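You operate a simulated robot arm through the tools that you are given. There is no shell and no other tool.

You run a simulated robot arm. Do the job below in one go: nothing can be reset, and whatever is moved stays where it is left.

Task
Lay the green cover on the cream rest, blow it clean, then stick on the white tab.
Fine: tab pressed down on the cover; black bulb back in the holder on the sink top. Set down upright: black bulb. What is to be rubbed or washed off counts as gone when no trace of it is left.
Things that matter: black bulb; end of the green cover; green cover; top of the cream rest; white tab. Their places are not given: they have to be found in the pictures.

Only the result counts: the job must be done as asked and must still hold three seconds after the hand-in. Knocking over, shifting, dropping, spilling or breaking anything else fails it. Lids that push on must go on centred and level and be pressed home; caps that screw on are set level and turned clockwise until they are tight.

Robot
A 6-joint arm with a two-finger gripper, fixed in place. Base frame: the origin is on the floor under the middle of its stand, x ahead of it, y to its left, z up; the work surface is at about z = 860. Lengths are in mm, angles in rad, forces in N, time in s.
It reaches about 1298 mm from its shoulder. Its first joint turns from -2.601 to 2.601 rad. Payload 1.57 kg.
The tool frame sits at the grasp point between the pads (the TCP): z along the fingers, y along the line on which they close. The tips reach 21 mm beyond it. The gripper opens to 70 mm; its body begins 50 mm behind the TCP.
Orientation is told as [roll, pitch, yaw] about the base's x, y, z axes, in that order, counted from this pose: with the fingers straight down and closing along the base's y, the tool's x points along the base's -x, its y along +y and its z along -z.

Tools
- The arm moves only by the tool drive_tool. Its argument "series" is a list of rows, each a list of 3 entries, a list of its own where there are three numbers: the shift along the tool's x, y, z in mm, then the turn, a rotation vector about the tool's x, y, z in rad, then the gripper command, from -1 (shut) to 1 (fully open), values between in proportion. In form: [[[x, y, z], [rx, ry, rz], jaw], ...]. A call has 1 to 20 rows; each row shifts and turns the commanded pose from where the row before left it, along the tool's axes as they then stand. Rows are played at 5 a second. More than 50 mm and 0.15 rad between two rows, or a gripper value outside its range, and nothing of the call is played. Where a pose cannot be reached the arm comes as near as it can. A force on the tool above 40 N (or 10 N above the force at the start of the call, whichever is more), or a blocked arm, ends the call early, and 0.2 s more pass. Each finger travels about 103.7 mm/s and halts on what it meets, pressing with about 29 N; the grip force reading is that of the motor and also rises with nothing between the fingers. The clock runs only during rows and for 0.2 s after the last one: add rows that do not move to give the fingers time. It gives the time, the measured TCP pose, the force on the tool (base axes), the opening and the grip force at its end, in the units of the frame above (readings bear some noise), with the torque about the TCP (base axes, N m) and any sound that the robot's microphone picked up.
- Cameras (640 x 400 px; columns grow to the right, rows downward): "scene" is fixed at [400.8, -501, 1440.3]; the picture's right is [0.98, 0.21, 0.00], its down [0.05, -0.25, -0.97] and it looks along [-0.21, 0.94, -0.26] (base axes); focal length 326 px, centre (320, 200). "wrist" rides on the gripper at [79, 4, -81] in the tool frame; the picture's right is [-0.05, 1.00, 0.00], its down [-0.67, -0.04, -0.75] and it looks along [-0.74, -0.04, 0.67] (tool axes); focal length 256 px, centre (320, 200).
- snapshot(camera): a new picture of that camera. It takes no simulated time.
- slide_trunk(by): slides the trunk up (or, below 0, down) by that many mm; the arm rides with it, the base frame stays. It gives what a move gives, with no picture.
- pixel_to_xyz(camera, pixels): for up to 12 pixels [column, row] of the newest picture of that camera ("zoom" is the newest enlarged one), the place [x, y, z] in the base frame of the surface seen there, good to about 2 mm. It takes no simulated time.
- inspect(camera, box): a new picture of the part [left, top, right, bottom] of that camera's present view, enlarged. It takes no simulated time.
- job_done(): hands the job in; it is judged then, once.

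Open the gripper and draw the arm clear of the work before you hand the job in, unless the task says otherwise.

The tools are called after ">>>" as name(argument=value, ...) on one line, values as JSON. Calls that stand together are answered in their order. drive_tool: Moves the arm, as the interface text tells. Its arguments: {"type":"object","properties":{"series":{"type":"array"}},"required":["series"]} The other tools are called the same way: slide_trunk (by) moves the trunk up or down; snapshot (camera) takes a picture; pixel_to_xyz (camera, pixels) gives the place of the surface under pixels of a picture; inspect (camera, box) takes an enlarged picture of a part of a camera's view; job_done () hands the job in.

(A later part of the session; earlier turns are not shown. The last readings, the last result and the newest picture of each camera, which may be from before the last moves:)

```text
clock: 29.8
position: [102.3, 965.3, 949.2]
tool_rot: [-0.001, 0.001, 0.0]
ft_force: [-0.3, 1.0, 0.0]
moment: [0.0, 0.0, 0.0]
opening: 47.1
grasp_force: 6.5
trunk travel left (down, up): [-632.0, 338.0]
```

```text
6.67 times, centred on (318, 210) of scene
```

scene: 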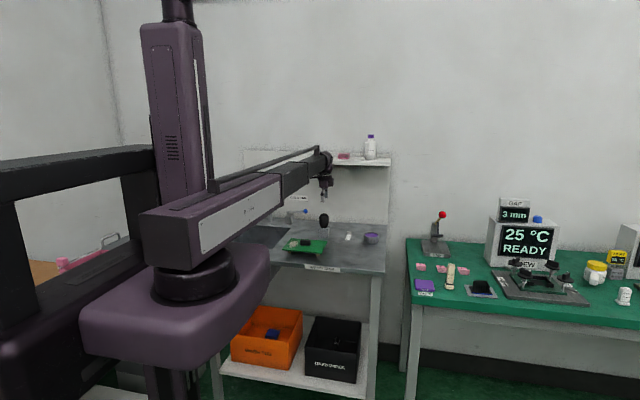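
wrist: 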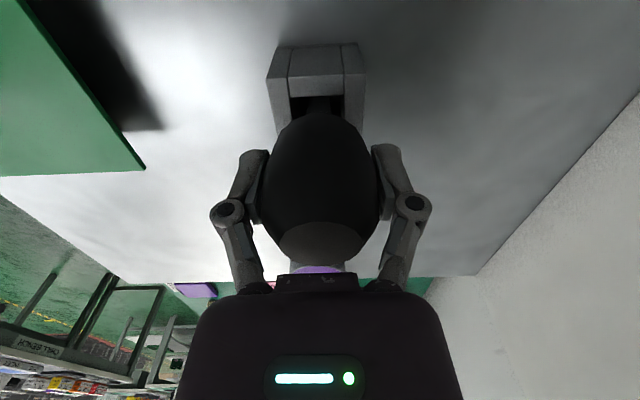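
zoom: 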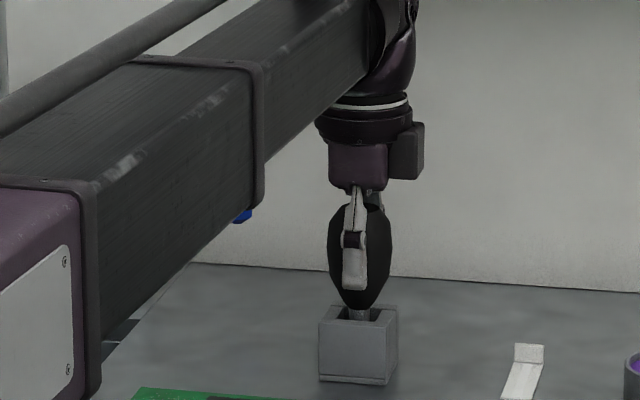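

A 6.5 N grip lifts the bulb and shows a grey nozzle pointing down into the holder. I'll raise another 55 mm to clear the nozzle and look.

>>> slide_trunk(by=55)

>>> snapshot(camera="wrist")

>>> inspect(camera="scene", box=[270, 170, 366, 230])

```text
clock: 30.8
position: [102.5, 965.3, 1005.9]
tool_rot: [-0.001, -0.001, -0.001]
ft_force: [0.2, 0.1, -0.9]
moment: [0.02, -0.01, 0.0]
opening: 47.2
grasp_force: 7.1
trunk travel left (down, up): [-687.0, 283.0]
```

```text
taken
```

wrist: 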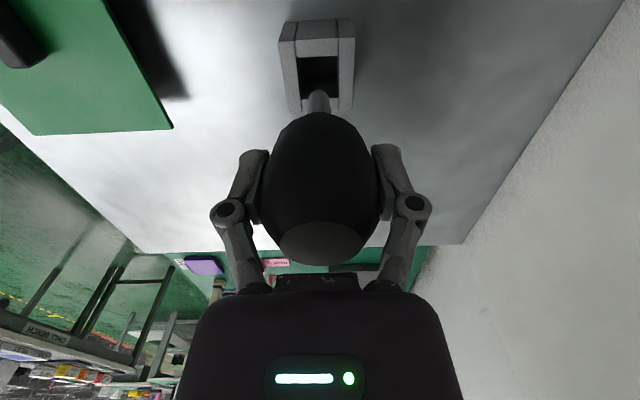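

```text
6.67 times, centred on (318, 200) of scene
```

zoom: 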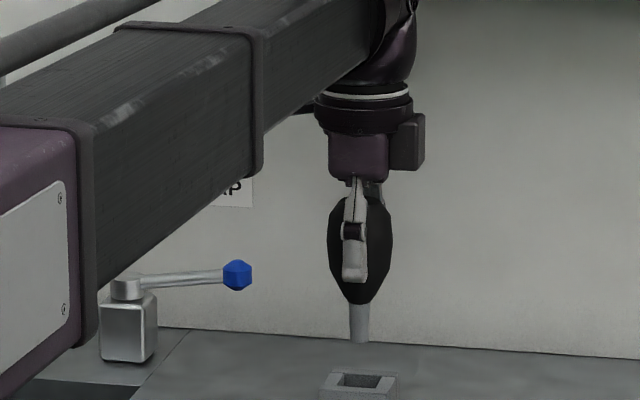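

The nozzle tip, at (360,341) in the enlarged view, now clears the holder. I'll measure the tip, the tap knob, and the dust on the cover.

>>> pixel_to_xyz(camera="zoom", pixels=[[360, 340], [359, 325], [359, 308], [351, 340], [368, 340], [238, 275], [360, 378], [345, 385], [390, 375], [330, 375]])

>>> snapshot(camera="scene")

```text
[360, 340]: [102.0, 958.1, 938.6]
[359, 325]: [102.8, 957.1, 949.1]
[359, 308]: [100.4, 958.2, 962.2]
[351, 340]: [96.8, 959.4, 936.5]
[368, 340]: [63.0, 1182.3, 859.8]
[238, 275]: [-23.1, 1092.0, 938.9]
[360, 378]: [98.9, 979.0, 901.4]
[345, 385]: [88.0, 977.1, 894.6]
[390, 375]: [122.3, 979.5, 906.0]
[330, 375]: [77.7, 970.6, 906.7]
```

```text
taken
```

scene: 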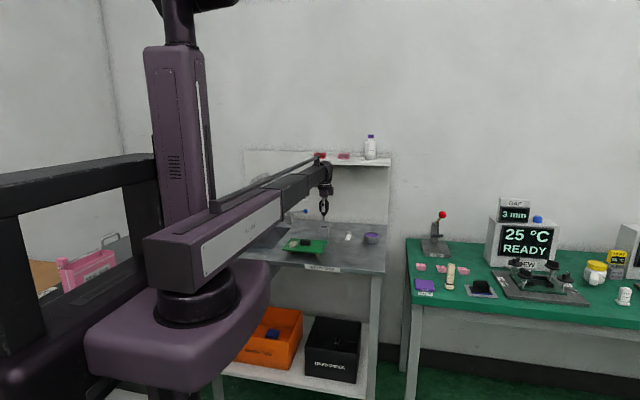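

The tip sits about 69 mm below the TCP, at roughly the TCP's x and y. I'll carry the bulb slowly at the light grip to above the dust at about (5,768).

>>> drive_tool(series=[[[2, -5, 0], [0, 0, 0], 0.315], [[5, -10, 0], [0, 0, 0], 0.315], [[5, -10, 0], [0, 0, 0], 0.315], [[5, -10, 0], [0, 0, 0], 0.315], [[5, -11, 0], [0, 0, 0], 0.315], [[5, -11, 0], [0, 0, 0], 0.315], [[5, -11, 0], [0, 0, 0], 0.315], [[5, -11, 0], [0, 0, 0], 0.315], [[5, -11, 0], [0, 0, 0], 0.315], [[5, -11, 0], [0, 0, 0], 0.315], [[5, -11, 0], [0, 0, 0], 0.315], [[5, -11, 0], [0, 0, 0], 0.315], [[6, -11, 0], [0, 0, 0], 0.315], [[6, -11, 0], [0, 0, 0], 0.315], [[6, -11, 0], [0, 0, 0], 0.315], [[6, -11, 0], [0, 0, 0], 0.315], [[6, -11, 0], [0, 0, 0], 0.315], [[6, -10, 0], [0, 0, 0], 0.315], [[4.5, -8, 0], [0, 0, 0], 0.315], [[0, 0, 0], [0, 0, 0], 0.315]])

>>> snapshot(camera="wrist")

>>> inspect(camera="scene", box=[240, 190, 368, 270])

```text
clock: 35.0
position: [4.8, 769.5, 1006.2]
tool_rot: [-0.001, 0.001, 0.0]
ft_force: [0.5, 0.0, -0.3]
moment: [0.04, 0.01, 0.03]
opening: 47.1
grasp_force: 6.8
trunk travel left (down, up): [-687.0, 283.0]
```

```text
taken
```

wrist: 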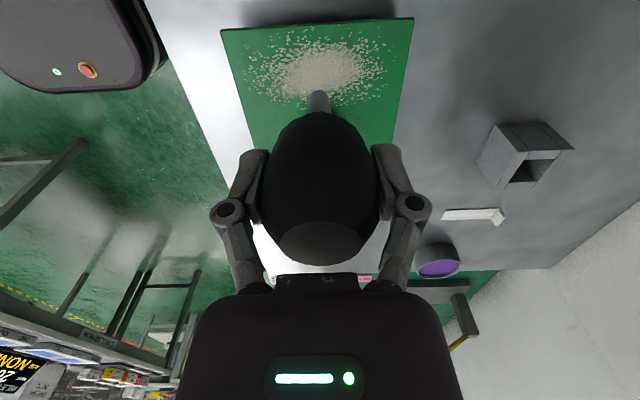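

```text
5.00 times, centred on (304, 230) of scene
```

zoom: 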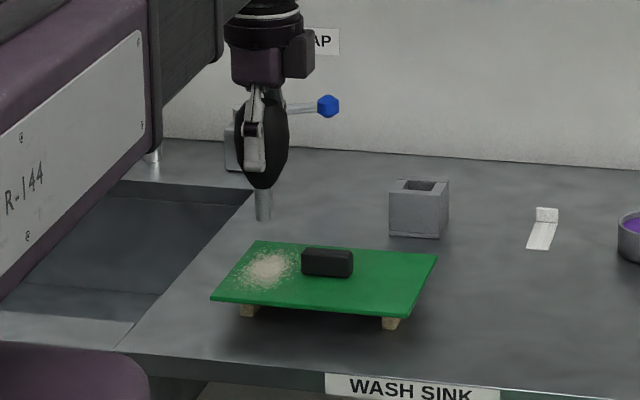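

The nozzle, tip at (264,220) in the enlarged view, hangs above the dust patch. I'll measure the tip and the dust extents to aim the puff.

>>> pixel_to_xyz(camera="zoom", pixels=[[264, 218], [264, 205], [267, 269], [235, 283], [297, 265], [270, 250], [262, 290], [245, 270], [257, 242], [212, 298], [436, 256], [410, 314]])

>>> inspect(camera="wrist", box=[200, 0, 440, 150])

```text
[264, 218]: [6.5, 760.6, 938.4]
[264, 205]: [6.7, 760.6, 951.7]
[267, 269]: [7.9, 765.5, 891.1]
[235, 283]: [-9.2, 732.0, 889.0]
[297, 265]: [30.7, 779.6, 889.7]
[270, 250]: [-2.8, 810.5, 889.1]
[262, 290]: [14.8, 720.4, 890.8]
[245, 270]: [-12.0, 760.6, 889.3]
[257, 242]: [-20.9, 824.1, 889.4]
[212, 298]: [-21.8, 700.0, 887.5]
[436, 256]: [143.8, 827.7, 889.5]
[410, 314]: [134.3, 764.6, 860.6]
```

```text
2.67 times, centred on (320, 75) of wrist
```

zoom: 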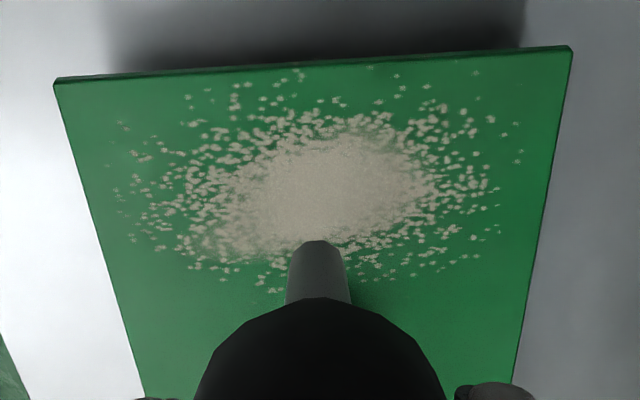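

Dust spans about x -18..35, y 715..822, and the tip is at (6.5,765), 48 mm above it. I'll lower 22 mm and squeeze once to see what clears.

>>> slide_trunk(by=-22)

>>> drive_tool(series=[[[0, 0, 0], [0, 0, 0], -1], [[0, 0, 0], [0, 0, 0], -1], [[0, 0, 0], [0, 0, 0], -1], [[0, 0, 0], [0, 0, 0], 0.315], [[0, 0, 0], [0, 0, 0], 0.315]])

>>> snapshot(camera="wrist")

>>> inspect(camera="scene", box=[240, 190, 368, 270])

```text
clock: 35.7
position: [5.5, 769.7, 985.1]
tool_rot: [-0.001, 0.0, -0.001]
ft_force: [0.3, 0.3, -1.0]
moment: [-0.02, 0.01, -0.02]
opening: 47.2
grasp_force: 6.8
trunk travel left (down, up): [-665.0, 305.0]
```

```text
clock: 36.9
position: [5.2, 769.0, 984.1]
tool_rot: [0.0, 0.001, 0.0]
ft_force: [-0.8, -0.2, -0.3]
moment: [0.01, -0.02, 0.0]
opening: 47.3
grasp_force: 6.9
trunk travel left (down, up): [-665.0, 305.0]
```

```text
taken
```

wrist: 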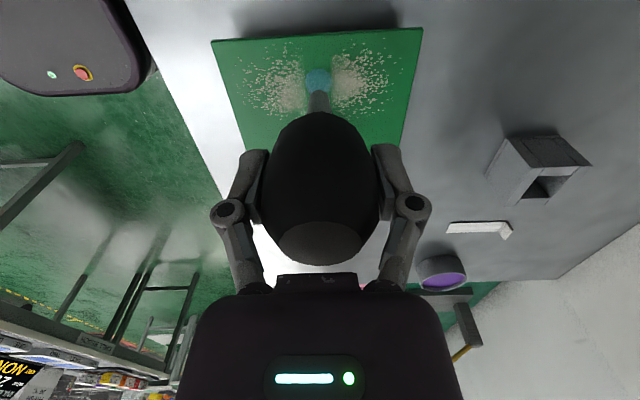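

```text
5.00 times, centred on (304, 230) of scene
```

zoom: 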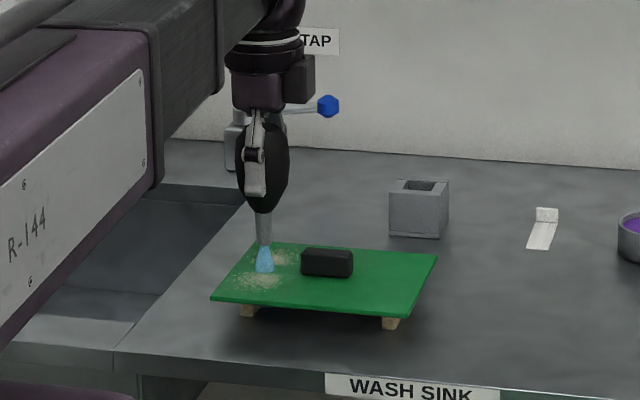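

One puff cleared the centre and a blue jet shows at the nozzle; dust remains on both sides in y. I'll puff at three spots toward -y, in 16 mm steps.

>>> drive_tool(series=[[[0, -16, 0], [0, 0, 0], 0.315], [[0, 0, 0], [0, 0, 0], -1], [[0, 0, 0], [0, 0, 0], -1], [[0, 0, 0], [0, 0, 0], 0.315], [[0, 0, 0], [0, 0, 0], 0.315], [[0, -16, 0], [0, 0, 0], 0.315], [[0, 0, 0], [0, 0, 0], -1], [[0, 0, 0], [0, 0, 0], -1], [[0, 0, 0], [0, 0, 0], 0.315], [[0, 0, 0], [0, 0, 0], 0.315], [[0, -16, 0], [0, 0, 0], 0.315], [[0, 0, 0], [0, 0, 0], -1], [[0, 0, 0], [0, 0, 0], -1], [[0, 0, 0], [0, 0, 0], 0.315], [[0, 0, 0], [0, 0, 0], 0.315]])

>>> snapshot(camera="wrist")

>>> inspect(camera="scene", box=[240, 190, 368, 270])

```text
clock: 40.1
position: [5.1, 720.5, 984.2]
tool_rot: [0.0, 0.0, 0.0]
ft_force: [0.2, 0.2, 0.1]
moment: [-0.01, 0.0, -0.01]
opening: 46.9
grasp_force: 6.5
trunk travel left (down, up): [-665.0, 305.0]
```

```text
taken
```

wrist: 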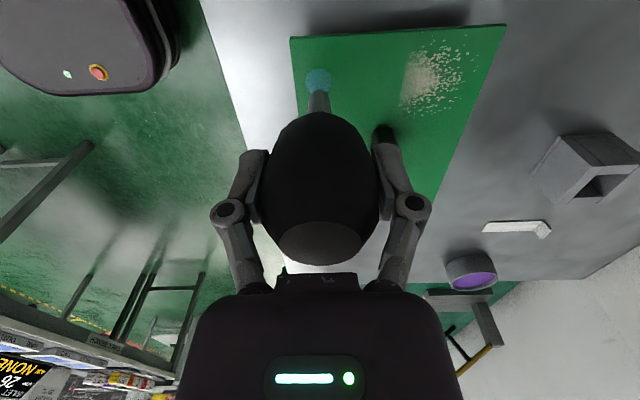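

```text
5.00 times, centred on (304, 230) of scene
```

zoom: 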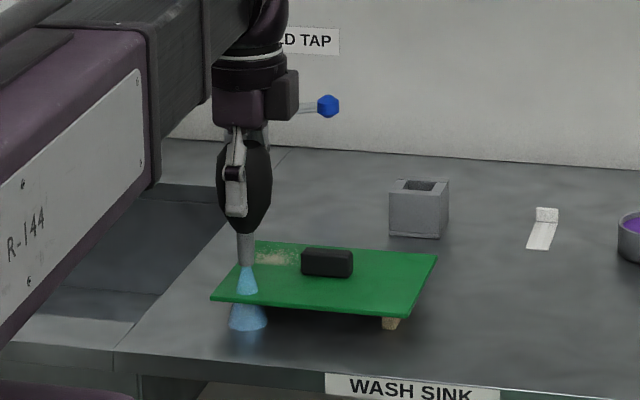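

The -y side looks clear; dust remains on the +y side, about y 783–822. I'll move there and puff at three spots.

>>> drive_tool(series=[[[0, 16, 0], [0, 0, 0], 0.315], [[0, 16, 0], [0, 0, 0], 0.315], [[0, 16, 0], [0, 0, 0], 0.315], [[0, 16, 0], [0, 0, 0], 0.315], [[0, 0, 0], [0, 0, 0], 0.315], [[0, 0, 0], [0, 0, 0], -1], [[0, 0, 0], [0, 0, 0], -1], [[0, 0, 0], [0, 0, 0], 0.315], [[0, 0, 0], [0, 0, 0], 0.315], [[0, 16, 0], [0, 0, 0], 0.315], [[0, 0, 0], [0, 0, 0], -1], [[0, 0, 0], [0, 0, 0], -1], [[0, 0, 0], [0, 0, 0], 0.315], [[0, 0, 0], [0, 0, 0], 0.315], [[0, 16, 0], [0, 0, 0], 0.315], [[0, 0, 0], [0, 0, 0], -1], [[0, 0, 0], [0, 0, 0], -1], [[0, 0, 0], [0, 0, 0], 0.315], [[0, 0, 0], [0, 0, 0], 0.315]])

>>> snapshot(camera="wrist")

>>> inspect(camera="scene", box=[270, 220, 350, 270])

```text
clock: 44.1
position: [5.5, 817.9, 983.7]
tool_rot: [-0.001, 0.002, 0.001]
ft_force: [-0.3, -0.1, 0.5]
moment: [0.0, -0.01, 0.01]
opening: 47.1
grasp_force: 7.1
trunk travel left (down, up): [-665.0, 305.0]
```

```text
taken
```

wrist: 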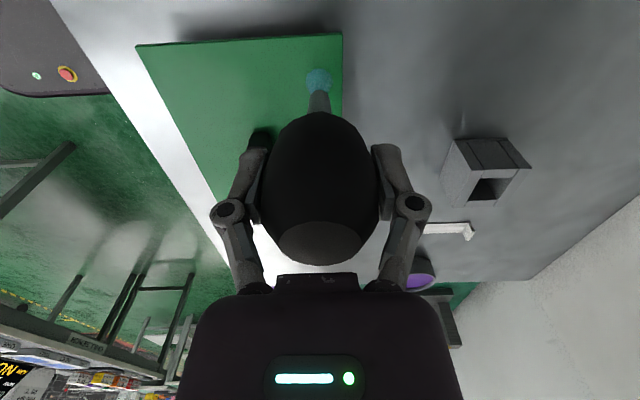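

```text
8.00 times, centred on (310, 245) of scene
```

zoom: 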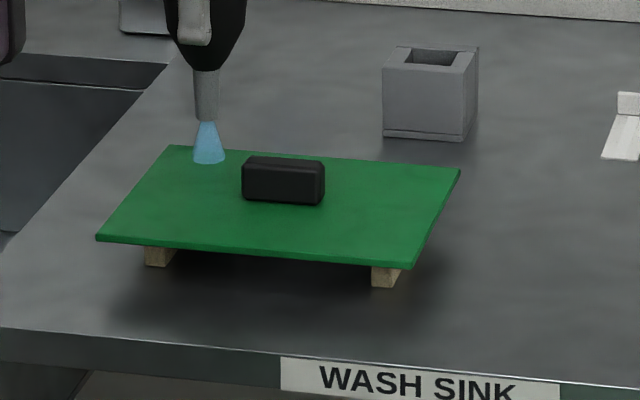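

The cover looks clean in both views. I'll enlarge both to check for leftover specks before putting the bulb back.

>>> inspect(camera="wrist", box=[130, 20, 354, 160])

>>> inspect(camera="scene", box=[278, 232, 326, 262])

```text
2.86 times, centred on (242, 90) of wrist
```

zoom: 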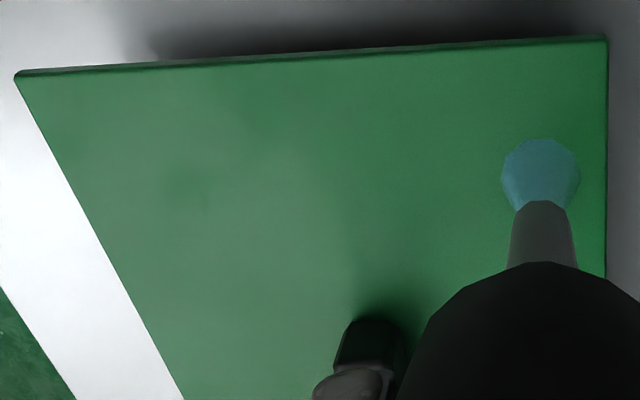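

```text
13.33 times, centred on (302, 247) of scene
```

zoom: 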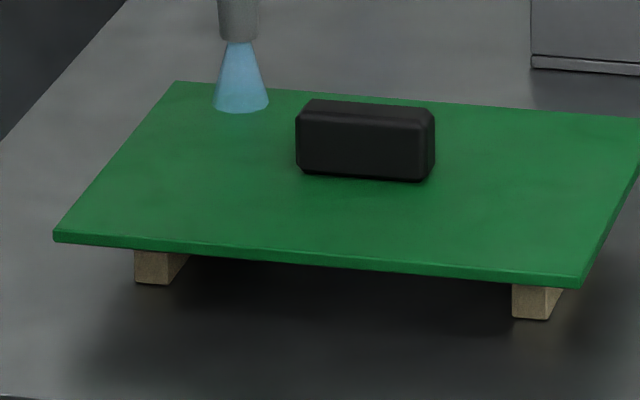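

No specks are visible. I'll raise 22 mm and back off toward the holder, then recheck the whole cover with nothing in front of it.

>>> slide_trunk(by=22)

>>> drive_tool(series=[[[-6, 8, 0], [0, 0, 0], 0.315], [[-8, 10, 0], [0, 0, 0], 0.315], [[-8, 11, 0], [0, 0, 0], 0.315], [[-8, 11, 0], [0, 0, 0], 0.315], [[-8, 11, 0], [0, 0, 0], 0.315], [[-8, 11, 0], [0, 0, 0], 0.315], [[-8, 11, 0], [0, 0, 0], 0.315], [[-8, 11, 0], [0, 0, 0], 0.315], [[-8, 11, 0], [0, 0, 0], 0.315], [[-8, 11, 0], [0, 0, 0], 0.315], [[-7, 11, 0], [0, 0, 0], 0.315], [[-7, 11, 0], [0, 0, 0], 0.315], [[-4.5, 11, 0], [0, 0, 0], 0.315], [[0, 9, 0], [0, 0, 0], 0.315], [[0, 0, 0], [0, 0, 0], 0.315]])

>>> snapshot(camera="wrist")

>>> inspect(camera="scene", box=[278, 232, 326, 262])

>>> inspect(camera="scene", box=[270, 180, 366, 240])

```text
clock: 44.7
position: [5.8, 818.0, 1005.6]
tool_rot: [0.002, 0.001, -0.001]
ft_force: [-0.4, 0.0, -1.1]
moment: [-0.04, 0.01, 0.0]
opening: 47.1
grasp_force: 6.9
trunk travel left (down, up): [-687.0, 283.0]
```

```text
clock: 47.9
position: [102.9, 967.2, 1006.0]
tool_rot: [0.0, -0.001, 0.0]
ft_force: [-0.4, -0.8, 0.5]
moment: [0.02, 0.01, 0.02]
opening: 46.8
grasp_force: 7.3
trunk travel left (down, up): [-687.0, 283.0]
```

```text
taken
```

wrist: 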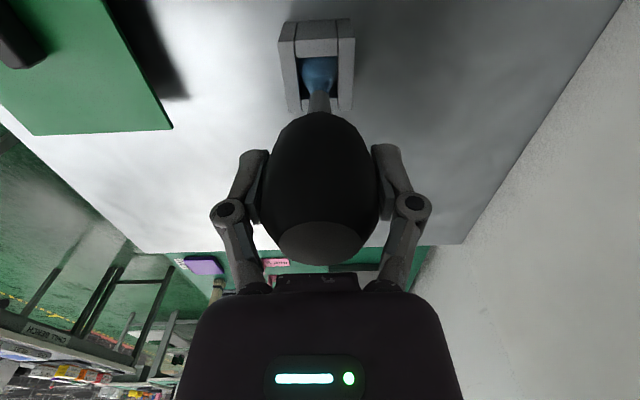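

```text
13.33 times, centred on (302, 247) of scene
```

zoom: 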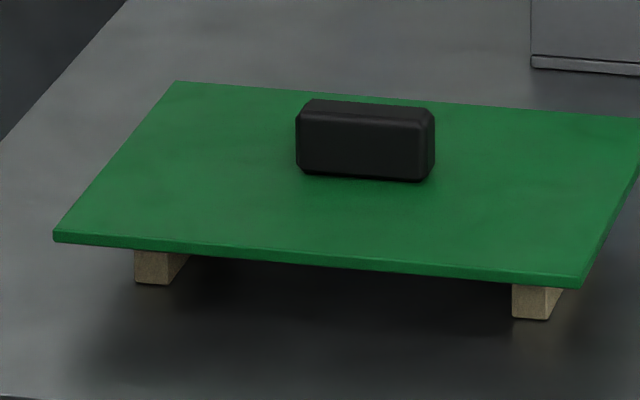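

```text
6.67 times, centred on (318, 210) of scene
```

zoom: 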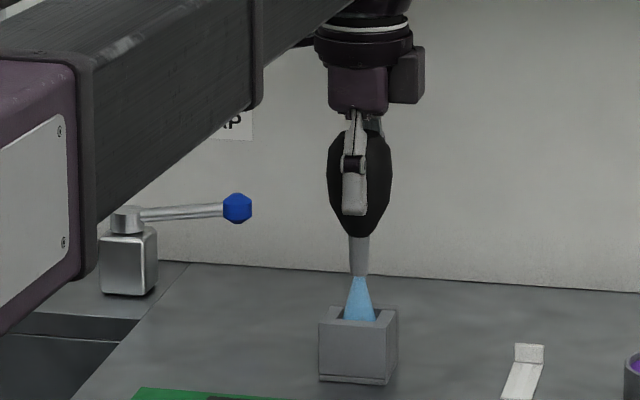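

The cover is clean in the clear view, and the nozzle is aligned over the holder's hole just as when it came out. I'll lower 60 mm and check.

>>> slide_trunk(by=-45)

>>> snapshot(camera="wrist")

>>> inspect(camera="scene", box=[294, 195, 350, 230])

```text
clock: 48.8
position: [102.7, 965.6, 961.8]
tool_rot: [0.002, 0.001, 0.001]
ft_force: [0.6, -0.7, 0.7]
moment: [-0.03, 0.0, -0.02]
opening: 47.0
grasp_force: 7.3
trunk travel left (down, up): [-642.0, 328.0]
```

```text
taken
```

wrist: 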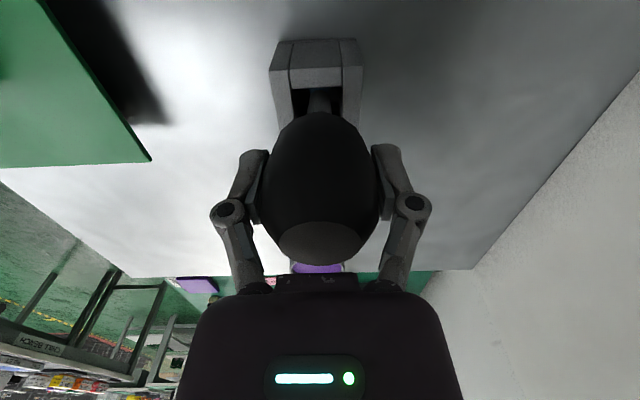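

```text
11.43 times, centred on (322, 212) of scene
```

zoom: 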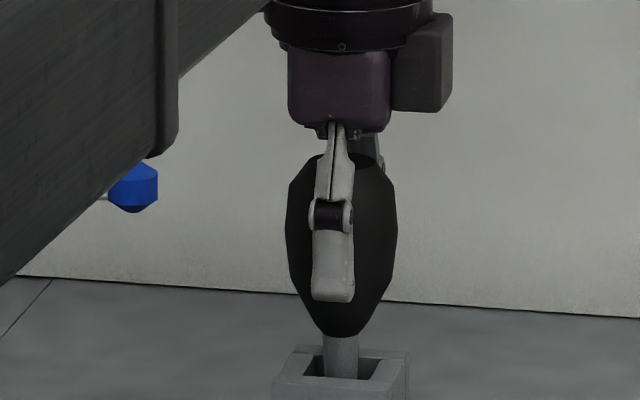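

The nozzle is going into the hole and no force shows. I'll lower 20 mm more, then in small steps until it seats at about TCP z 935.

>>> slide_trunk(by=-20)

>>> slide_trunk(by=-3)

>>> slide_trunk(by=-1)

```text
clock: 49.5
position: [102.2, 965.8, 940.9]
tool_rot: [-0.001, 0.001, -0.001]
ft_force: [0.1, 0.2, -0.9]
moment: [-0.04, -0.01, 0.02]
opening: 47.2
grasp_force: 6.6
trunk travel left (down, up): [-622.0, 348.0]
```

```text
clock: 50.0
position: [101.9, 966.3, 938.4]
tool_rot: [0.0, 0.001, 0.001]
ft_force: [-0.4, 0.6, -1.0]
moment: [-0.03, -0.01, 0.03]
opening: 46.8
grasp_force: 14.4
trunk travel left (down, up): [-619.0, 351.0]
```

```text
clock: 50.5
position: [102.6, 965.3, 937.4]
tool_rot: [0.001, 0.0, 0.002]
ft_force: [0.2, -0.4, -0.1]
moment: [-0.01, 0.01, 0.01]
opening: 46.8
grasp_force: 14.9
trunk travel left (down, up): [-618.0, 352.0]
```

At trunk -618 the force is still near zero; it was seated at -617 before. I'll go 1 mm more and check the force.

>>> slide_trunk(by=-1)

>>> inspect(camera="scene", box=[294, 200, 350, 235])

>>> snapshot(camera="wrist")

```text
clock: 51.0
position: [101.9, 967.4, 937.2]
tool_rot: [-0.001, -0.001, -0.001]
ft_force: [0.8, -0.7, 0.9]
moment: [-0.01, 0.0, 0.02]
opening: 46.8
grasp_force: 14.2
trunk travel left (down, up): [-617.0, 353.0]
```

```text
11.43 times, centred on (322, 218) of scene
```

zoom: 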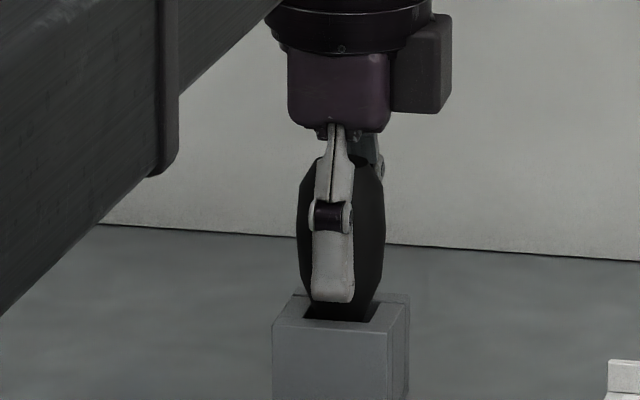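

```text
taken
```

wrist: 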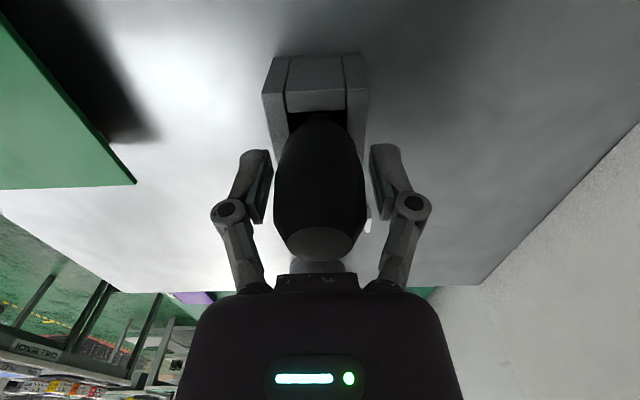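

The bulb looks seated in the hole with almost no force. I'll lower 1 mm more to make sure before releasing.

>>> slide_trunk(by=-1)

>>> drive_tool(series=[[[0, 0, 0], [0, 0, 0], 0.32], [[0, 0, 0], [0, 0, 0], 0.325]])

```text
clock: 51.5
position: [102.3, 965.2, 934.1]
tool_rot: [-0.001, -0.001, 0.002]
ft_force: [-0.6, -0.3, 4.4]
moment: [-0.01, 0.0, -0.01]
opening: 46.9
grasp_force: 14.4
trunk travel left (down, up): [-616.0, 354.0]
```

```text
clock: 52.1
position: [102.4, 965.7, 934.9]
tool_rot: [0.0, 0.0, 0.001]
ft_force: [0.5, -1.8, 0.2]
moment: [-0.03, 0.02, 0.03]
opening: 47.3
grasp_force: 0.4
trunk travel left (down, up): [-616.0, 354.0]
```

Force rose to 4.4 N, so the bulb is seated, and the grip has let go (0.4 N). I'll open fully and check it stays upright.

>>> drive_tool(series=[[[0, 0, 0], [0, 0, 0], 0.36], [[0, 0, 0], [0, 0, 0], 0.45], [[0, 0, 0], [0, 0, 0], 0.7], [[0, 0, 0], [0, 0, 0], 1], [[0, 0, 0], [0, 0, 0], 1]])

>>> snapshot(camera="wrist")

>>> inspect(camera="scene", box=[294, 200, 350, 235])

```text
clock: 53.3
position: [102.5, 965.5, 934.7]
tool_rot: [-0.001, 0.0, 0.0]
ft_force: [0.4, -0.2, -0.2]
moment: [0.02, -0.01, 0.0]
opening: 70.1
grasp_force: 0.1
trunk travel left (down, up): [-616.0, 354.0]
```

```text
taken
```

wrist: 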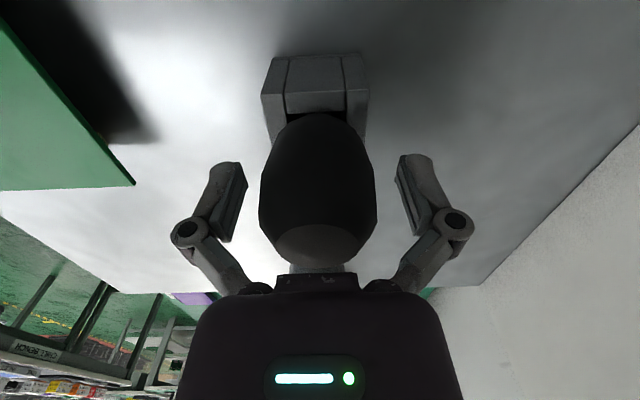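

```text
11.43 times, centred on (322, 218) of scene
```

zoom: 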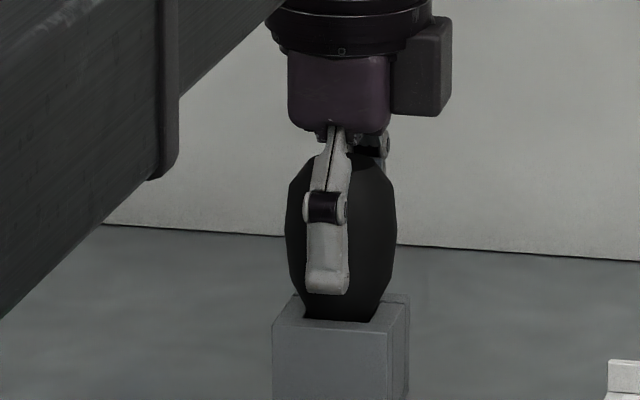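

The bulb stands upright in the holder with the fingers clear. I'll raise 115 mm and then move to x≈219 at y≈965 to look at the tab.

>>> slide_trunk(by=115)

>>> drive_tool(series=[[[-8, 0, 0], [0, 0, 0], 1], [[-15, 0, 0], [0, 0, 0], 1], [[-15, 0, 0], [0, 0, 0], 1], [[-15, 0, 0], [0, 0, 0], 1], [[-15, 0, 0], [0, 0, 0], 1], [[-15, 0, 0], [0, 0, 0], 1], [[-15, 0, 0], [0, 0, 0], 1], [[-12, 0, 0], [0, 0, 0], 1], [[-6, 0, 0], [0, 0, 0], 1], [[0, 0, 0], [0, 0, 0], 1]])

>>> snapshot(camera="wrist")

>>> inspect(camera="scene", box=[280, 190, 392, 260])

```text
clock: 54.8
position: [103.0, 964.9, 1049.2]
tool_rot: [0.002, 0.001, 0.0]
ft_force: [0.3, -0.8, 0.0]
moment: [0.0, 0.0, 0.02]
opening: 70.3
grasp_force: 0.0
trunk travel left (down, up): [-731.0, 239.0]
```

```text
clock: 57.0
position: [218.4, 965.3, 1050.2]
tool_rot: [0.0, 0.001, 0.001]
ft_force: [-0.5, 0.3, -0.7]
moment: [0.01, -0.02, -0.01]
opening: 70.0
grasp_force: 0.3
trunk travel left (down, up): [-731.0, 239.0]
```

```text
taken
```

wrist: 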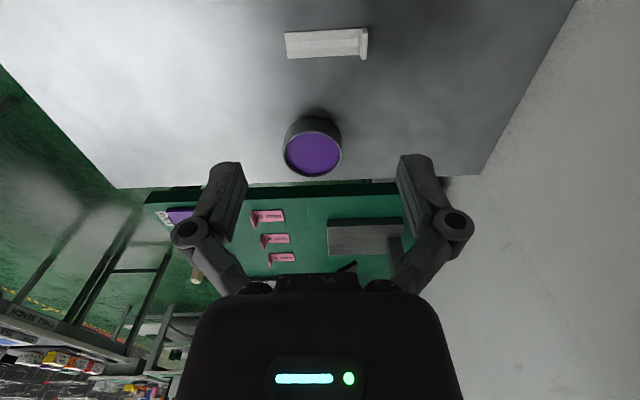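

```text
5.71 times, centred on (336, 225) of scene
```

zoom: 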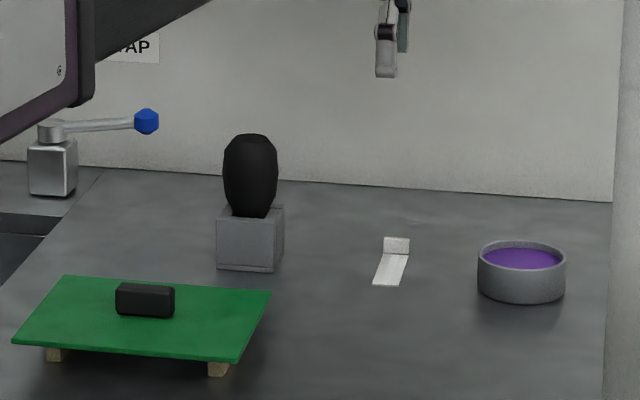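

The bulb stands as it did at the start. The tab shows at (327,43) in the wrist view with its lip at the right end; I'll measure it in both views.

>>> pixel_to_xyz(camera="zoom", pixels=[[375, 283], [396, 285], [384, 256], [406, 257], [386, 240], [409, 242], [397, 246], [392, 270]])

>>> inspect(camera="wrist", box=[270, 10, 382, 80])

```text
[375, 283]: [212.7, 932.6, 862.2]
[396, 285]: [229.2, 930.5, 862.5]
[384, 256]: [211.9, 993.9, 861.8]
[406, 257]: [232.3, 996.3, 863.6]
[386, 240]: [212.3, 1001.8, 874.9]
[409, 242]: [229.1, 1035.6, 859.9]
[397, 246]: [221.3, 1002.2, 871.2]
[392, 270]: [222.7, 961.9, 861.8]
```

```text
5.71 times, centred on (326, 45) of wrist
```

zoom: 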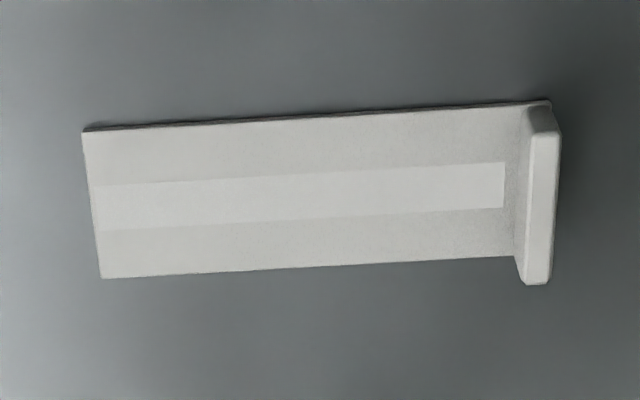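

The tab is a flat strip with an upright lip at its +y end. I'll measure its corners and the lip in this enlarged wrist view.

>>> pixel_to_xyz(camera="zoom", pixels=[[84, 134], [103, 274], [540, 106], [520, 255], [545, 140], [540, 275], [545, 210], [300, 195], [300, 130], [300, 260], [533, 112], [530, 270]])

```text
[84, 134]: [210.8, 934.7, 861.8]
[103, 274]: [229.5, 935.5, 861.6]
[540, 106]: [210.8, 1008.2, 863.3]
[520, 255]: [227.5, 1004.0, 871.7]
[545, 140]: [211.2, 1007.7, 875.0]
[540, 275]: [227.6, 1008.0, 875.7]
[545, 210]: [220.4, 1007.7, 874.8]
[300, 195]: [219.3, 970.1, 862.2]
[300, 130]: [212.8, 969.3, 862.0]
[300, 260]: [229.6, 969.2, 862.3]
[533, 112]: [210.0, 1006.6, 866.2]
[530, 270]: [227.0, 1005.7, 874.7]
```

The lip's centre is about (220,1005), top z≈876, strip top z≈862. I'll narrow the jaws to ~45 mm, lower to TCP z≈907 here, then go forward under the shelf.

>>> slide_trunk(by=-143)

>>> drive_tool(series=[[[-0.5, 6, 0], [0, 0, 0], 0.6], [[-0.5, 8, 0], [0, 0, 0], 0.3], [[-0.5, 8, 0], [0, 0, 0], 0.3], [[0, 8, 0], [0, 0, 0], 0.3], [[0, 7, 0], [0, 0, 0], 0.3], [[0, 3, 0], [0, 0, 0], 0.3], [[0, 0, 0], [0, 0, 0], 0.3]])

>>> snapshot(camera="wrist")

>>> inspect(camera="scene", box=[300, 150, 396, 250])

```text
clock: 58.7
position: [218.4, 964.4, 908.0]
tool_rot: [0.0, 0.002, -0.001]
ft_force: [0.5, -0.4, -0.3]
moment: [-0.04, -0.01, -0.02]
opening: 70.1
grasp_force: 0.1
trunk travel left (down, up): [-588.0, 382.0]
```

```text
clock: 60.3
position: [220.0, 1005.6, 907.8]
tool_rot: [0.001, 0.001, -0.001]
ft_force: [-0.4, 0.0, 0.3]
moment: [0.02, 0.02, 0.03]
opening: 45.6
grasp_force: 0.0
trunk travel left (down, up): [-588.0, 382.0]
```

```text
taken
```

wrist: 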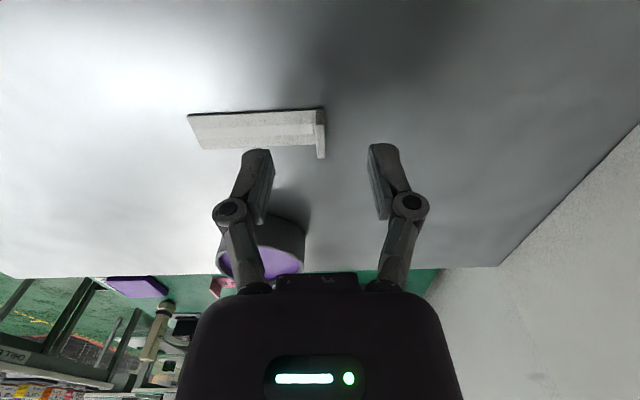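

```text
4.00 times, centred on (348, 200) of scene
```

zoom: 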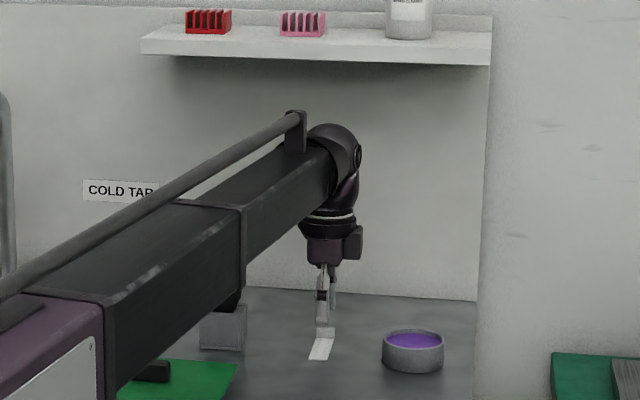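

The lip sits at column ~321 between the fingers, well aligned. I'll enlarge and measure it once more before the last drop.

>>> inspect(camera="wrist", box=[240, 90, 400, 190])

>>> pixel_to_xyz(camera="wrist", pixels=[[321, 125], [321, 140], [322, 153], [318, 125], [317, 140], [300, 130], [325, 112], [324, 130], [250, 130], [319, 155]])

```text
4.00 times, centred on (320, 140) of wrist
```

zoom: 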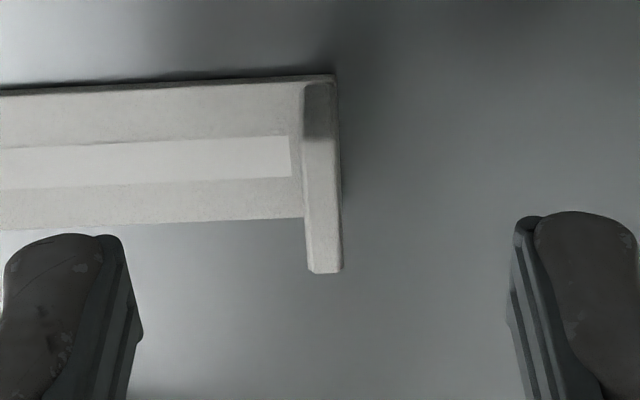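

```text
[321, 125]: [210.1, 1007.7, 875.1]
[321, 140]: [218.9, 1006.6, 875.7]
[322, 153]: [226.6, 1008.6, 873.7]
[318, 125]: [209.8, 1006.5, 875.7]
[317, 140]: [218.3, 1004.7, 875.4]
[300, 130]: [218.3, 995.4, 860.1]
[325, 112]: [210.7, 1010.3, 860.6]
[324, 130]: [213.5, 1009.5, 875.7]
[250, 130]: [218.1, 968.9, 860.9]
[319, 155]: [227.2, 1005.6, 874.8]
```

Lip spans y 1004–1009.5, x 209.5–228.5. I'll lower 22 mm (tips about 3 mm above the strip) and close on the lip.

>>> slide_trunk(by=-22)

>>> drive_tool(series=[[[0.5, 0.7, 0], [0, 0, 0], 0.3], [[0, 0, 0], [0, 0, 0], -0.2], [[0, 0, 0], [0, 0, 0], -0.6], [[0, 0, 0], [0, 0, 0], -0.8], [[0, 0, 0], [0, 0, 0], -1], [[0, 0, 0], [0, 0, 0], -1]])

>>> snapshot(camera="wrist")

>>> inspect(camera="scene", box=[310, 200, 390, 250])

```text
clock: 61.0
position: [218.5, 1004.4, 884.6]
tool_rot: [0.001, 0.001, 0.0]
ft_force: [0.3, 0.1, -0.4]
moment: [-0.05, 0.02, 0.03]
opening: 45.5
grasp_force: 0.1
trunk travel left (down, up): [-566.0, 404.0]
```

```text
clock: 62.4
position: [217.4, 1005.3, 885.2]
tool_rot: [-0.001, 0.0, 0.0]
ft_force: [0.2, -0.4, 0.2]
moment: [-0.01, 0.0, 0.0]
opening: 6.0
grasp_force: 28.9
trunk travel left (down, up): [-566.0, 404.0]
```

```text
taken
```

wrist: 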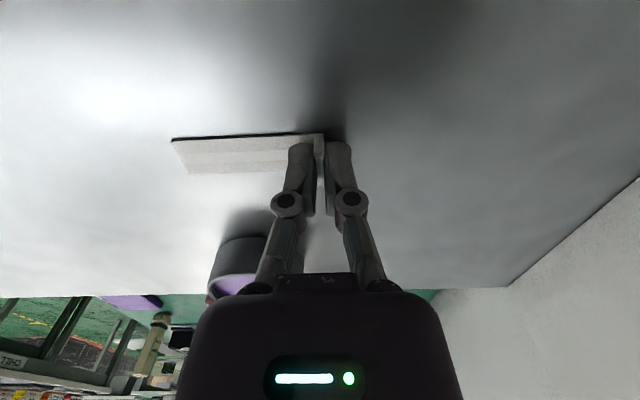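

```text
8.00 times, centred on (350, 225) of scene
```

zoom: 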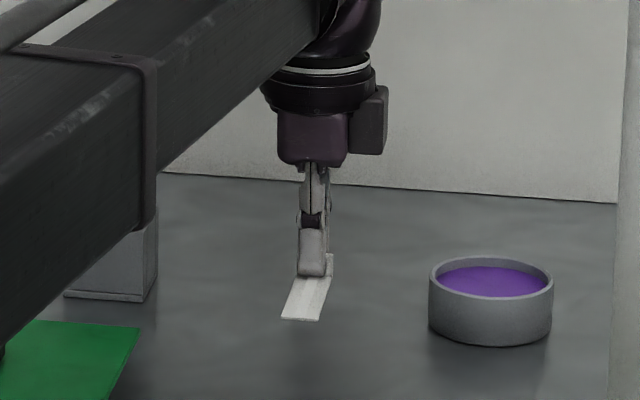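

Opening reads 6.0 mm at 29 N, so the lip is held. I'll lift 30 mm and check the tab comes up with it.

>>> slide_trunk(by=30)

>>> snapshot(camera="wrist")

>>> inspect(camera="scene", box=[310, 190, 390, 240])

```text
clock: 63.1
position: [220.1, 1005.4, 914.3]
tool_rot: [0.0, 0.0, 0.001]
ft_force: [0.1, 0.2, -0.2]
moment: [-0.03, 0.0, 0.02]
opening: 6.2
grasp_force: 29.0
trunk travel left (down, up): [-596.0, 374.0]
```

```text
taken
```

wrist: 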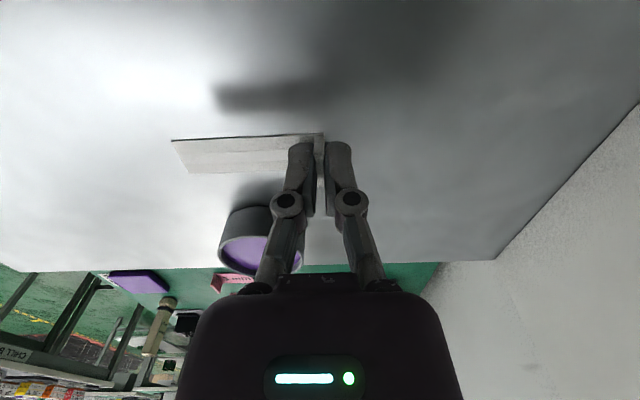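

```text
8.00 times, centred on (350, 215) of scene
```

zoom: 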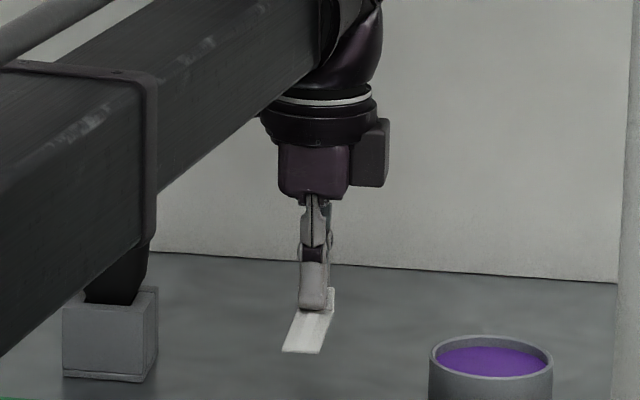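

The tab came up level with the lip in the grip. I'll back out along -y from under the shelf at this height to y≈910.

>>> drive_tool(series=[[[0, -5, 0], [0, 0, 0], -1], [[0, -10, 0], [0, 0, 0], -1], [[0, -10, 0], [0, 0, 0], -1], [[0, -10, 0], [0, 0, 0], -1], [[0, -10, 0], [0, 0, 0], -1], [[0, -10, 0], [0, 0, 0], -1], [[0, -10, 0], [0, 0, 0], -1], [[0, -10, 0], [0, 0, 0], -1], [[0, -10, 0], [0, 0, 0], -1], [[0, -7, 0], [0, 0, 0], -1], [[0, -3, 0], [0, 0, 0], -1], [[0, 0, 0], [0, 0, 0], -1]])

>>> slide_trunk(by=80)

>>> snapshot(camera="wrist")

>>> inspect(camera="scene", box=[250, 160, 394, 250])

```text
clock: 65.7
position: [218.8, 910.6, 916.6]
tool_rot: [0.001, -0.001, 0.0]
ft_force: [0.8, 0.8, -0.6]
moment: [0.01, 0.0, -0.01]
opening: 5.8
grasp_force: 29.1
trunk travel left (down, up): [-596.0, 374.0]
```

```text
clock: 66.9
position: [219.3, 911.2, 994.9]
tool_rot: [-0.001, 0.0, -0.001]
ft_force: [-0.5, 0.7, -0.4]
moment: [0.0, 0.0, 0.0]
opening: 5.8
grasp_force: 28.2
trunk travel left (down, up): [-676.0, 294.0]
```

```text
taken
```

wrist: 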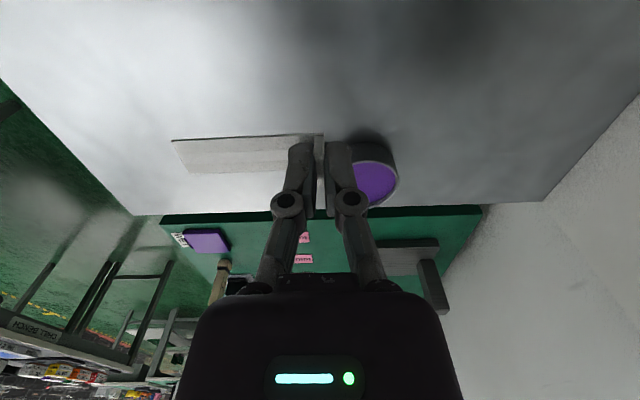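

```text
4.44 times, centred on (322, 205) of scene
```

zoom: 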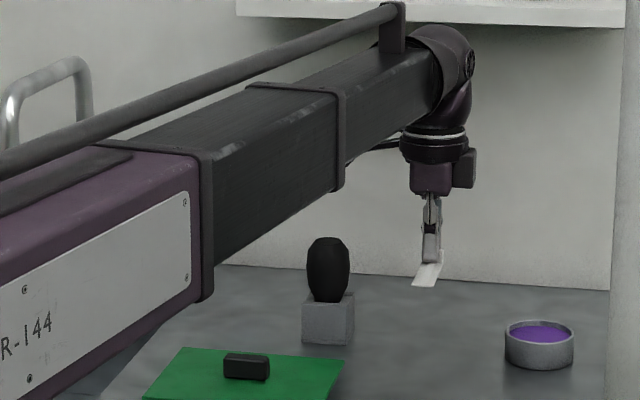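

The arm is clear of the shelf and the tab is held level. I'll carry it diagonally to (5.5,802), passing in front of the bulb.

>>> drive_tool(series=[[[6, -3, 0], [0, 0, 0], -1], [[12, -6, 0], [0, 0, 0], -1], [[12, -6, 0], [0, 0, 0], -1], [[12, -6, 0], [0, 0, 0], -1], [[12, -6, 0], [0, 0, 0], -1], [[12, -6, 0], [0, 0, 0], -1], [[12, -6, 0], [0, 0, 0], -1], [[12, -6, 0], [0, 0, 0], -1], [[12, -6, 0], [0, 0, 0], -1], [[12, -6, 0], [0, 0, 0], -1], [[12, -6, 0], [0, 0, 0], -1], [[12, -6, 0], [0, 0, 0], -1], [[12, -6, 0], [0, 0, 0], -1], [[12, -6, 0], [0, 0, 0], -1], [[12, -6, 0], [0, 0, 0], -1], [[12, -6, 0], [0, 0, 0], -1], [[12, -6, 0], [0, 0, 0], -1], [[12, -6, 0], [0, 0, 0], -1], [[3.7, -4, 0], [0, 0, 0], -1], [[0, 0, 0], [0, 0, 0], -1]])

>>> snapshot(camera="wrist")

>>> inspect(camera="scene", box=[256, 190, 352, 250])

```text
clock: 71.1
position: [5.5, 800.7, 994.3]
tool_rot: [0.0, -0.001, 0.0]
ft_force: [0.6, -0.9, -0.1]
moment: [0.0, 0.0, -0.02]
opening: 6.1
grasp_force: 29.0
trunk travel left (down, up): [-676.0, 294.0]
```

```text
taken
```

wrist: 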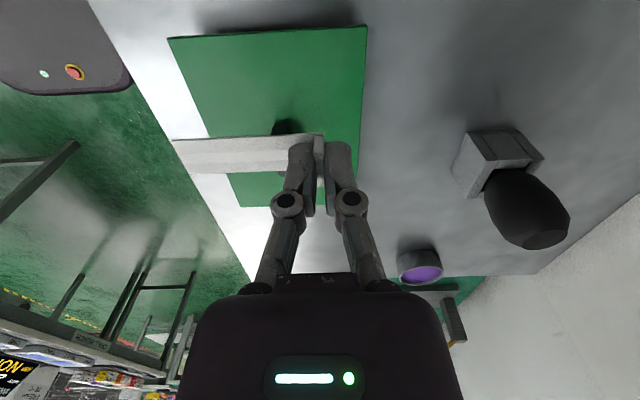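

```text
6.67 times, centred on (304, 220) of scene
```

zoom: 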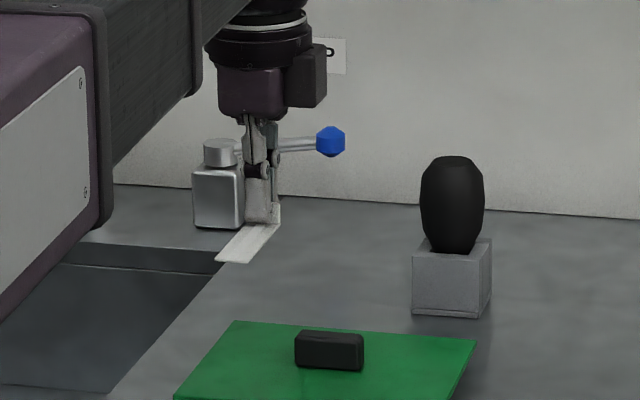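

The tab is now above the cover's -x end, and the cover's dusted area is open to the wrist camera. I'll enlarge it to check for specks, and measure the strip and cover.

>>> inspect(camera="wrist", box=[160, 15, 384, 155])

>>> pixel_to_xyz(camera="wrist", pixels=[[170, 39], [366, 28], [205, 135], [288, 128], [176, 143], [190, 172], [310, 134], [319, 137], [250, 155], [270, 80], [320, 80], [220, 80]])

```text
2.86 times, centred on (272, 85) of wrist
```

zoom: 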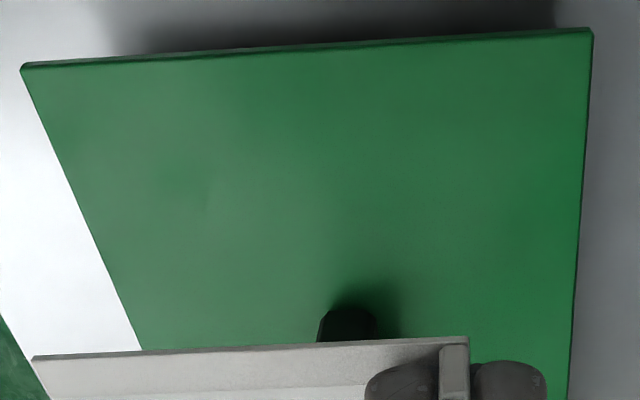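

```text
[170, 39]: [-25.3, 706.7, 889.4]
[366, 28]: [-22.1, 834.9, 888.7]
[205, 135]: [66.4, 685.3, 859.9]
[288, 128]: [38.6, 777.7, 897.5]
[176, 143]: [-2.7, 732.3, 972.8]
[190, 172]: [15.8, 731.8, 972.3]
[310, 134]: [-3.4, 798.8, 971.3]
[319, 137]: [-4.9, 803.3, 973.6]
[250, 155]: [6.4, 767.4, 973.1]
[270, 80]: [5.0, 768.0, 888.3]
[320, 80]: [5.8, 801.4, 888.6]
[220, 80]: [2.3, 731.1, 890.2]
```

The cover is clean; the strip spans x -3.5..16, y 731..805, centred on the formerly dusty end. I'll lower 74 mm and then step down to contact.

>>> slide_trunk(by=-74)

>>> slide_trunk(by=-3)

>>> inspect(camera="scene", box=[270, 220, 350, 270])

>>> snapshot(camera="wrist")

```text
clock: 72.2
position: [5.6, 800.4, 920.6]
tool_rot: [-0.001, -0.001, 0.001]
ft_force: [0.0, 0.3, -1.6]
moment: [-0.01, 0.02, -0.05]
opening: 6.1
grasp_force: 29.0
trunk travel left (down, up): [-602.0, 368.0]
```

```text
clock: 72.7
position: [6.0, 800.8, 918.9]
tool_rot: [0.0, 0.0, 0.001]
ft_force: [0.1, 0.2, 0.9]
moment: [-0.01, -0.04, -0.03]
opening: 6.4
grasp_force: 29.7
trunk travel left (down, up): [-599.0, 371.0]
```

```text
8.00 times, centred on (310, 245) of scene
```

zoom: 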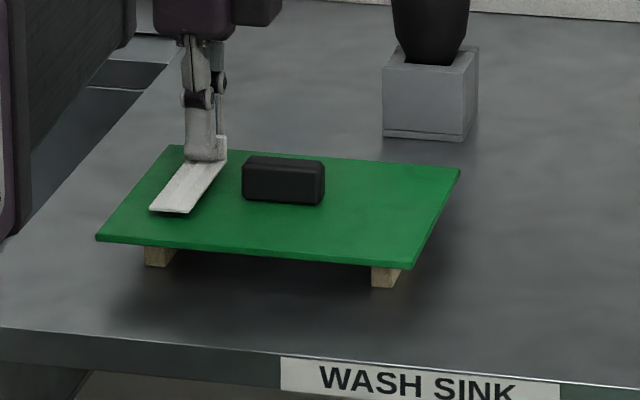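

```text
taken
```

wrist: 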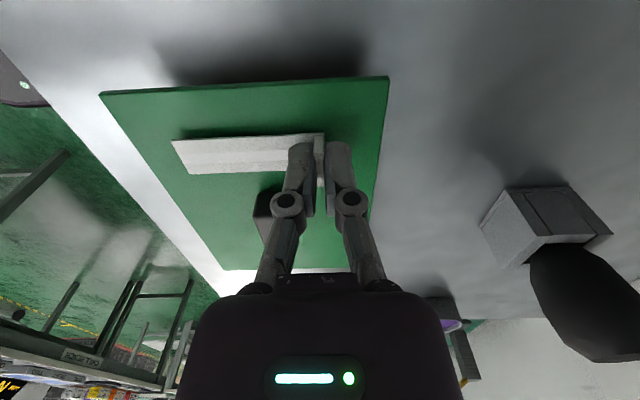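

The strip hangs about 3–4 mm above the cover, directly over the left rail. I'll step down 1 mm at a time until I feel contact.

>>> slide_trunk(by=-2)

>>> slide_trunk(by=-1)

>>> slide_trunk(by=-1)

```text
clock: 73.2
position: [5.5, 801.3, 916.7]
tool_rot: [0.0, 0.0, -0.001]
ft_force: [0.5, -0.4, 0.0]
moment: [0.0, -0.02, 0.0]
opening: 6.0
grasp_force: 28.8
trunk travel left (down, up): [-597.0, 373.0]
```

```text
clock: 73.8
position: [6.0, 801.4, 915.9]
tool_rot: [0.0, -0.001, -0.001]
ft_force: [-0.4, -0.6, -0.4]
moment: [0.03, 0.02, 0.01]
opening: 5.8
grasp_force: 28.9
trunk travel left (down, up): [-596.0, 374.0]
```

```text
clock: 74.3
position: [5.9, 801.2, 914.4]
tool_rot: [-0.003, 0.0, 0.0]
ft_force: [-0.6, -0.5, -0.5]
moment: [-0.04, -0.02, -0.02]
opening: 6.0
grasp_force: 29.6
trunk travel left (down, up): [-595.0, 375.0]
```

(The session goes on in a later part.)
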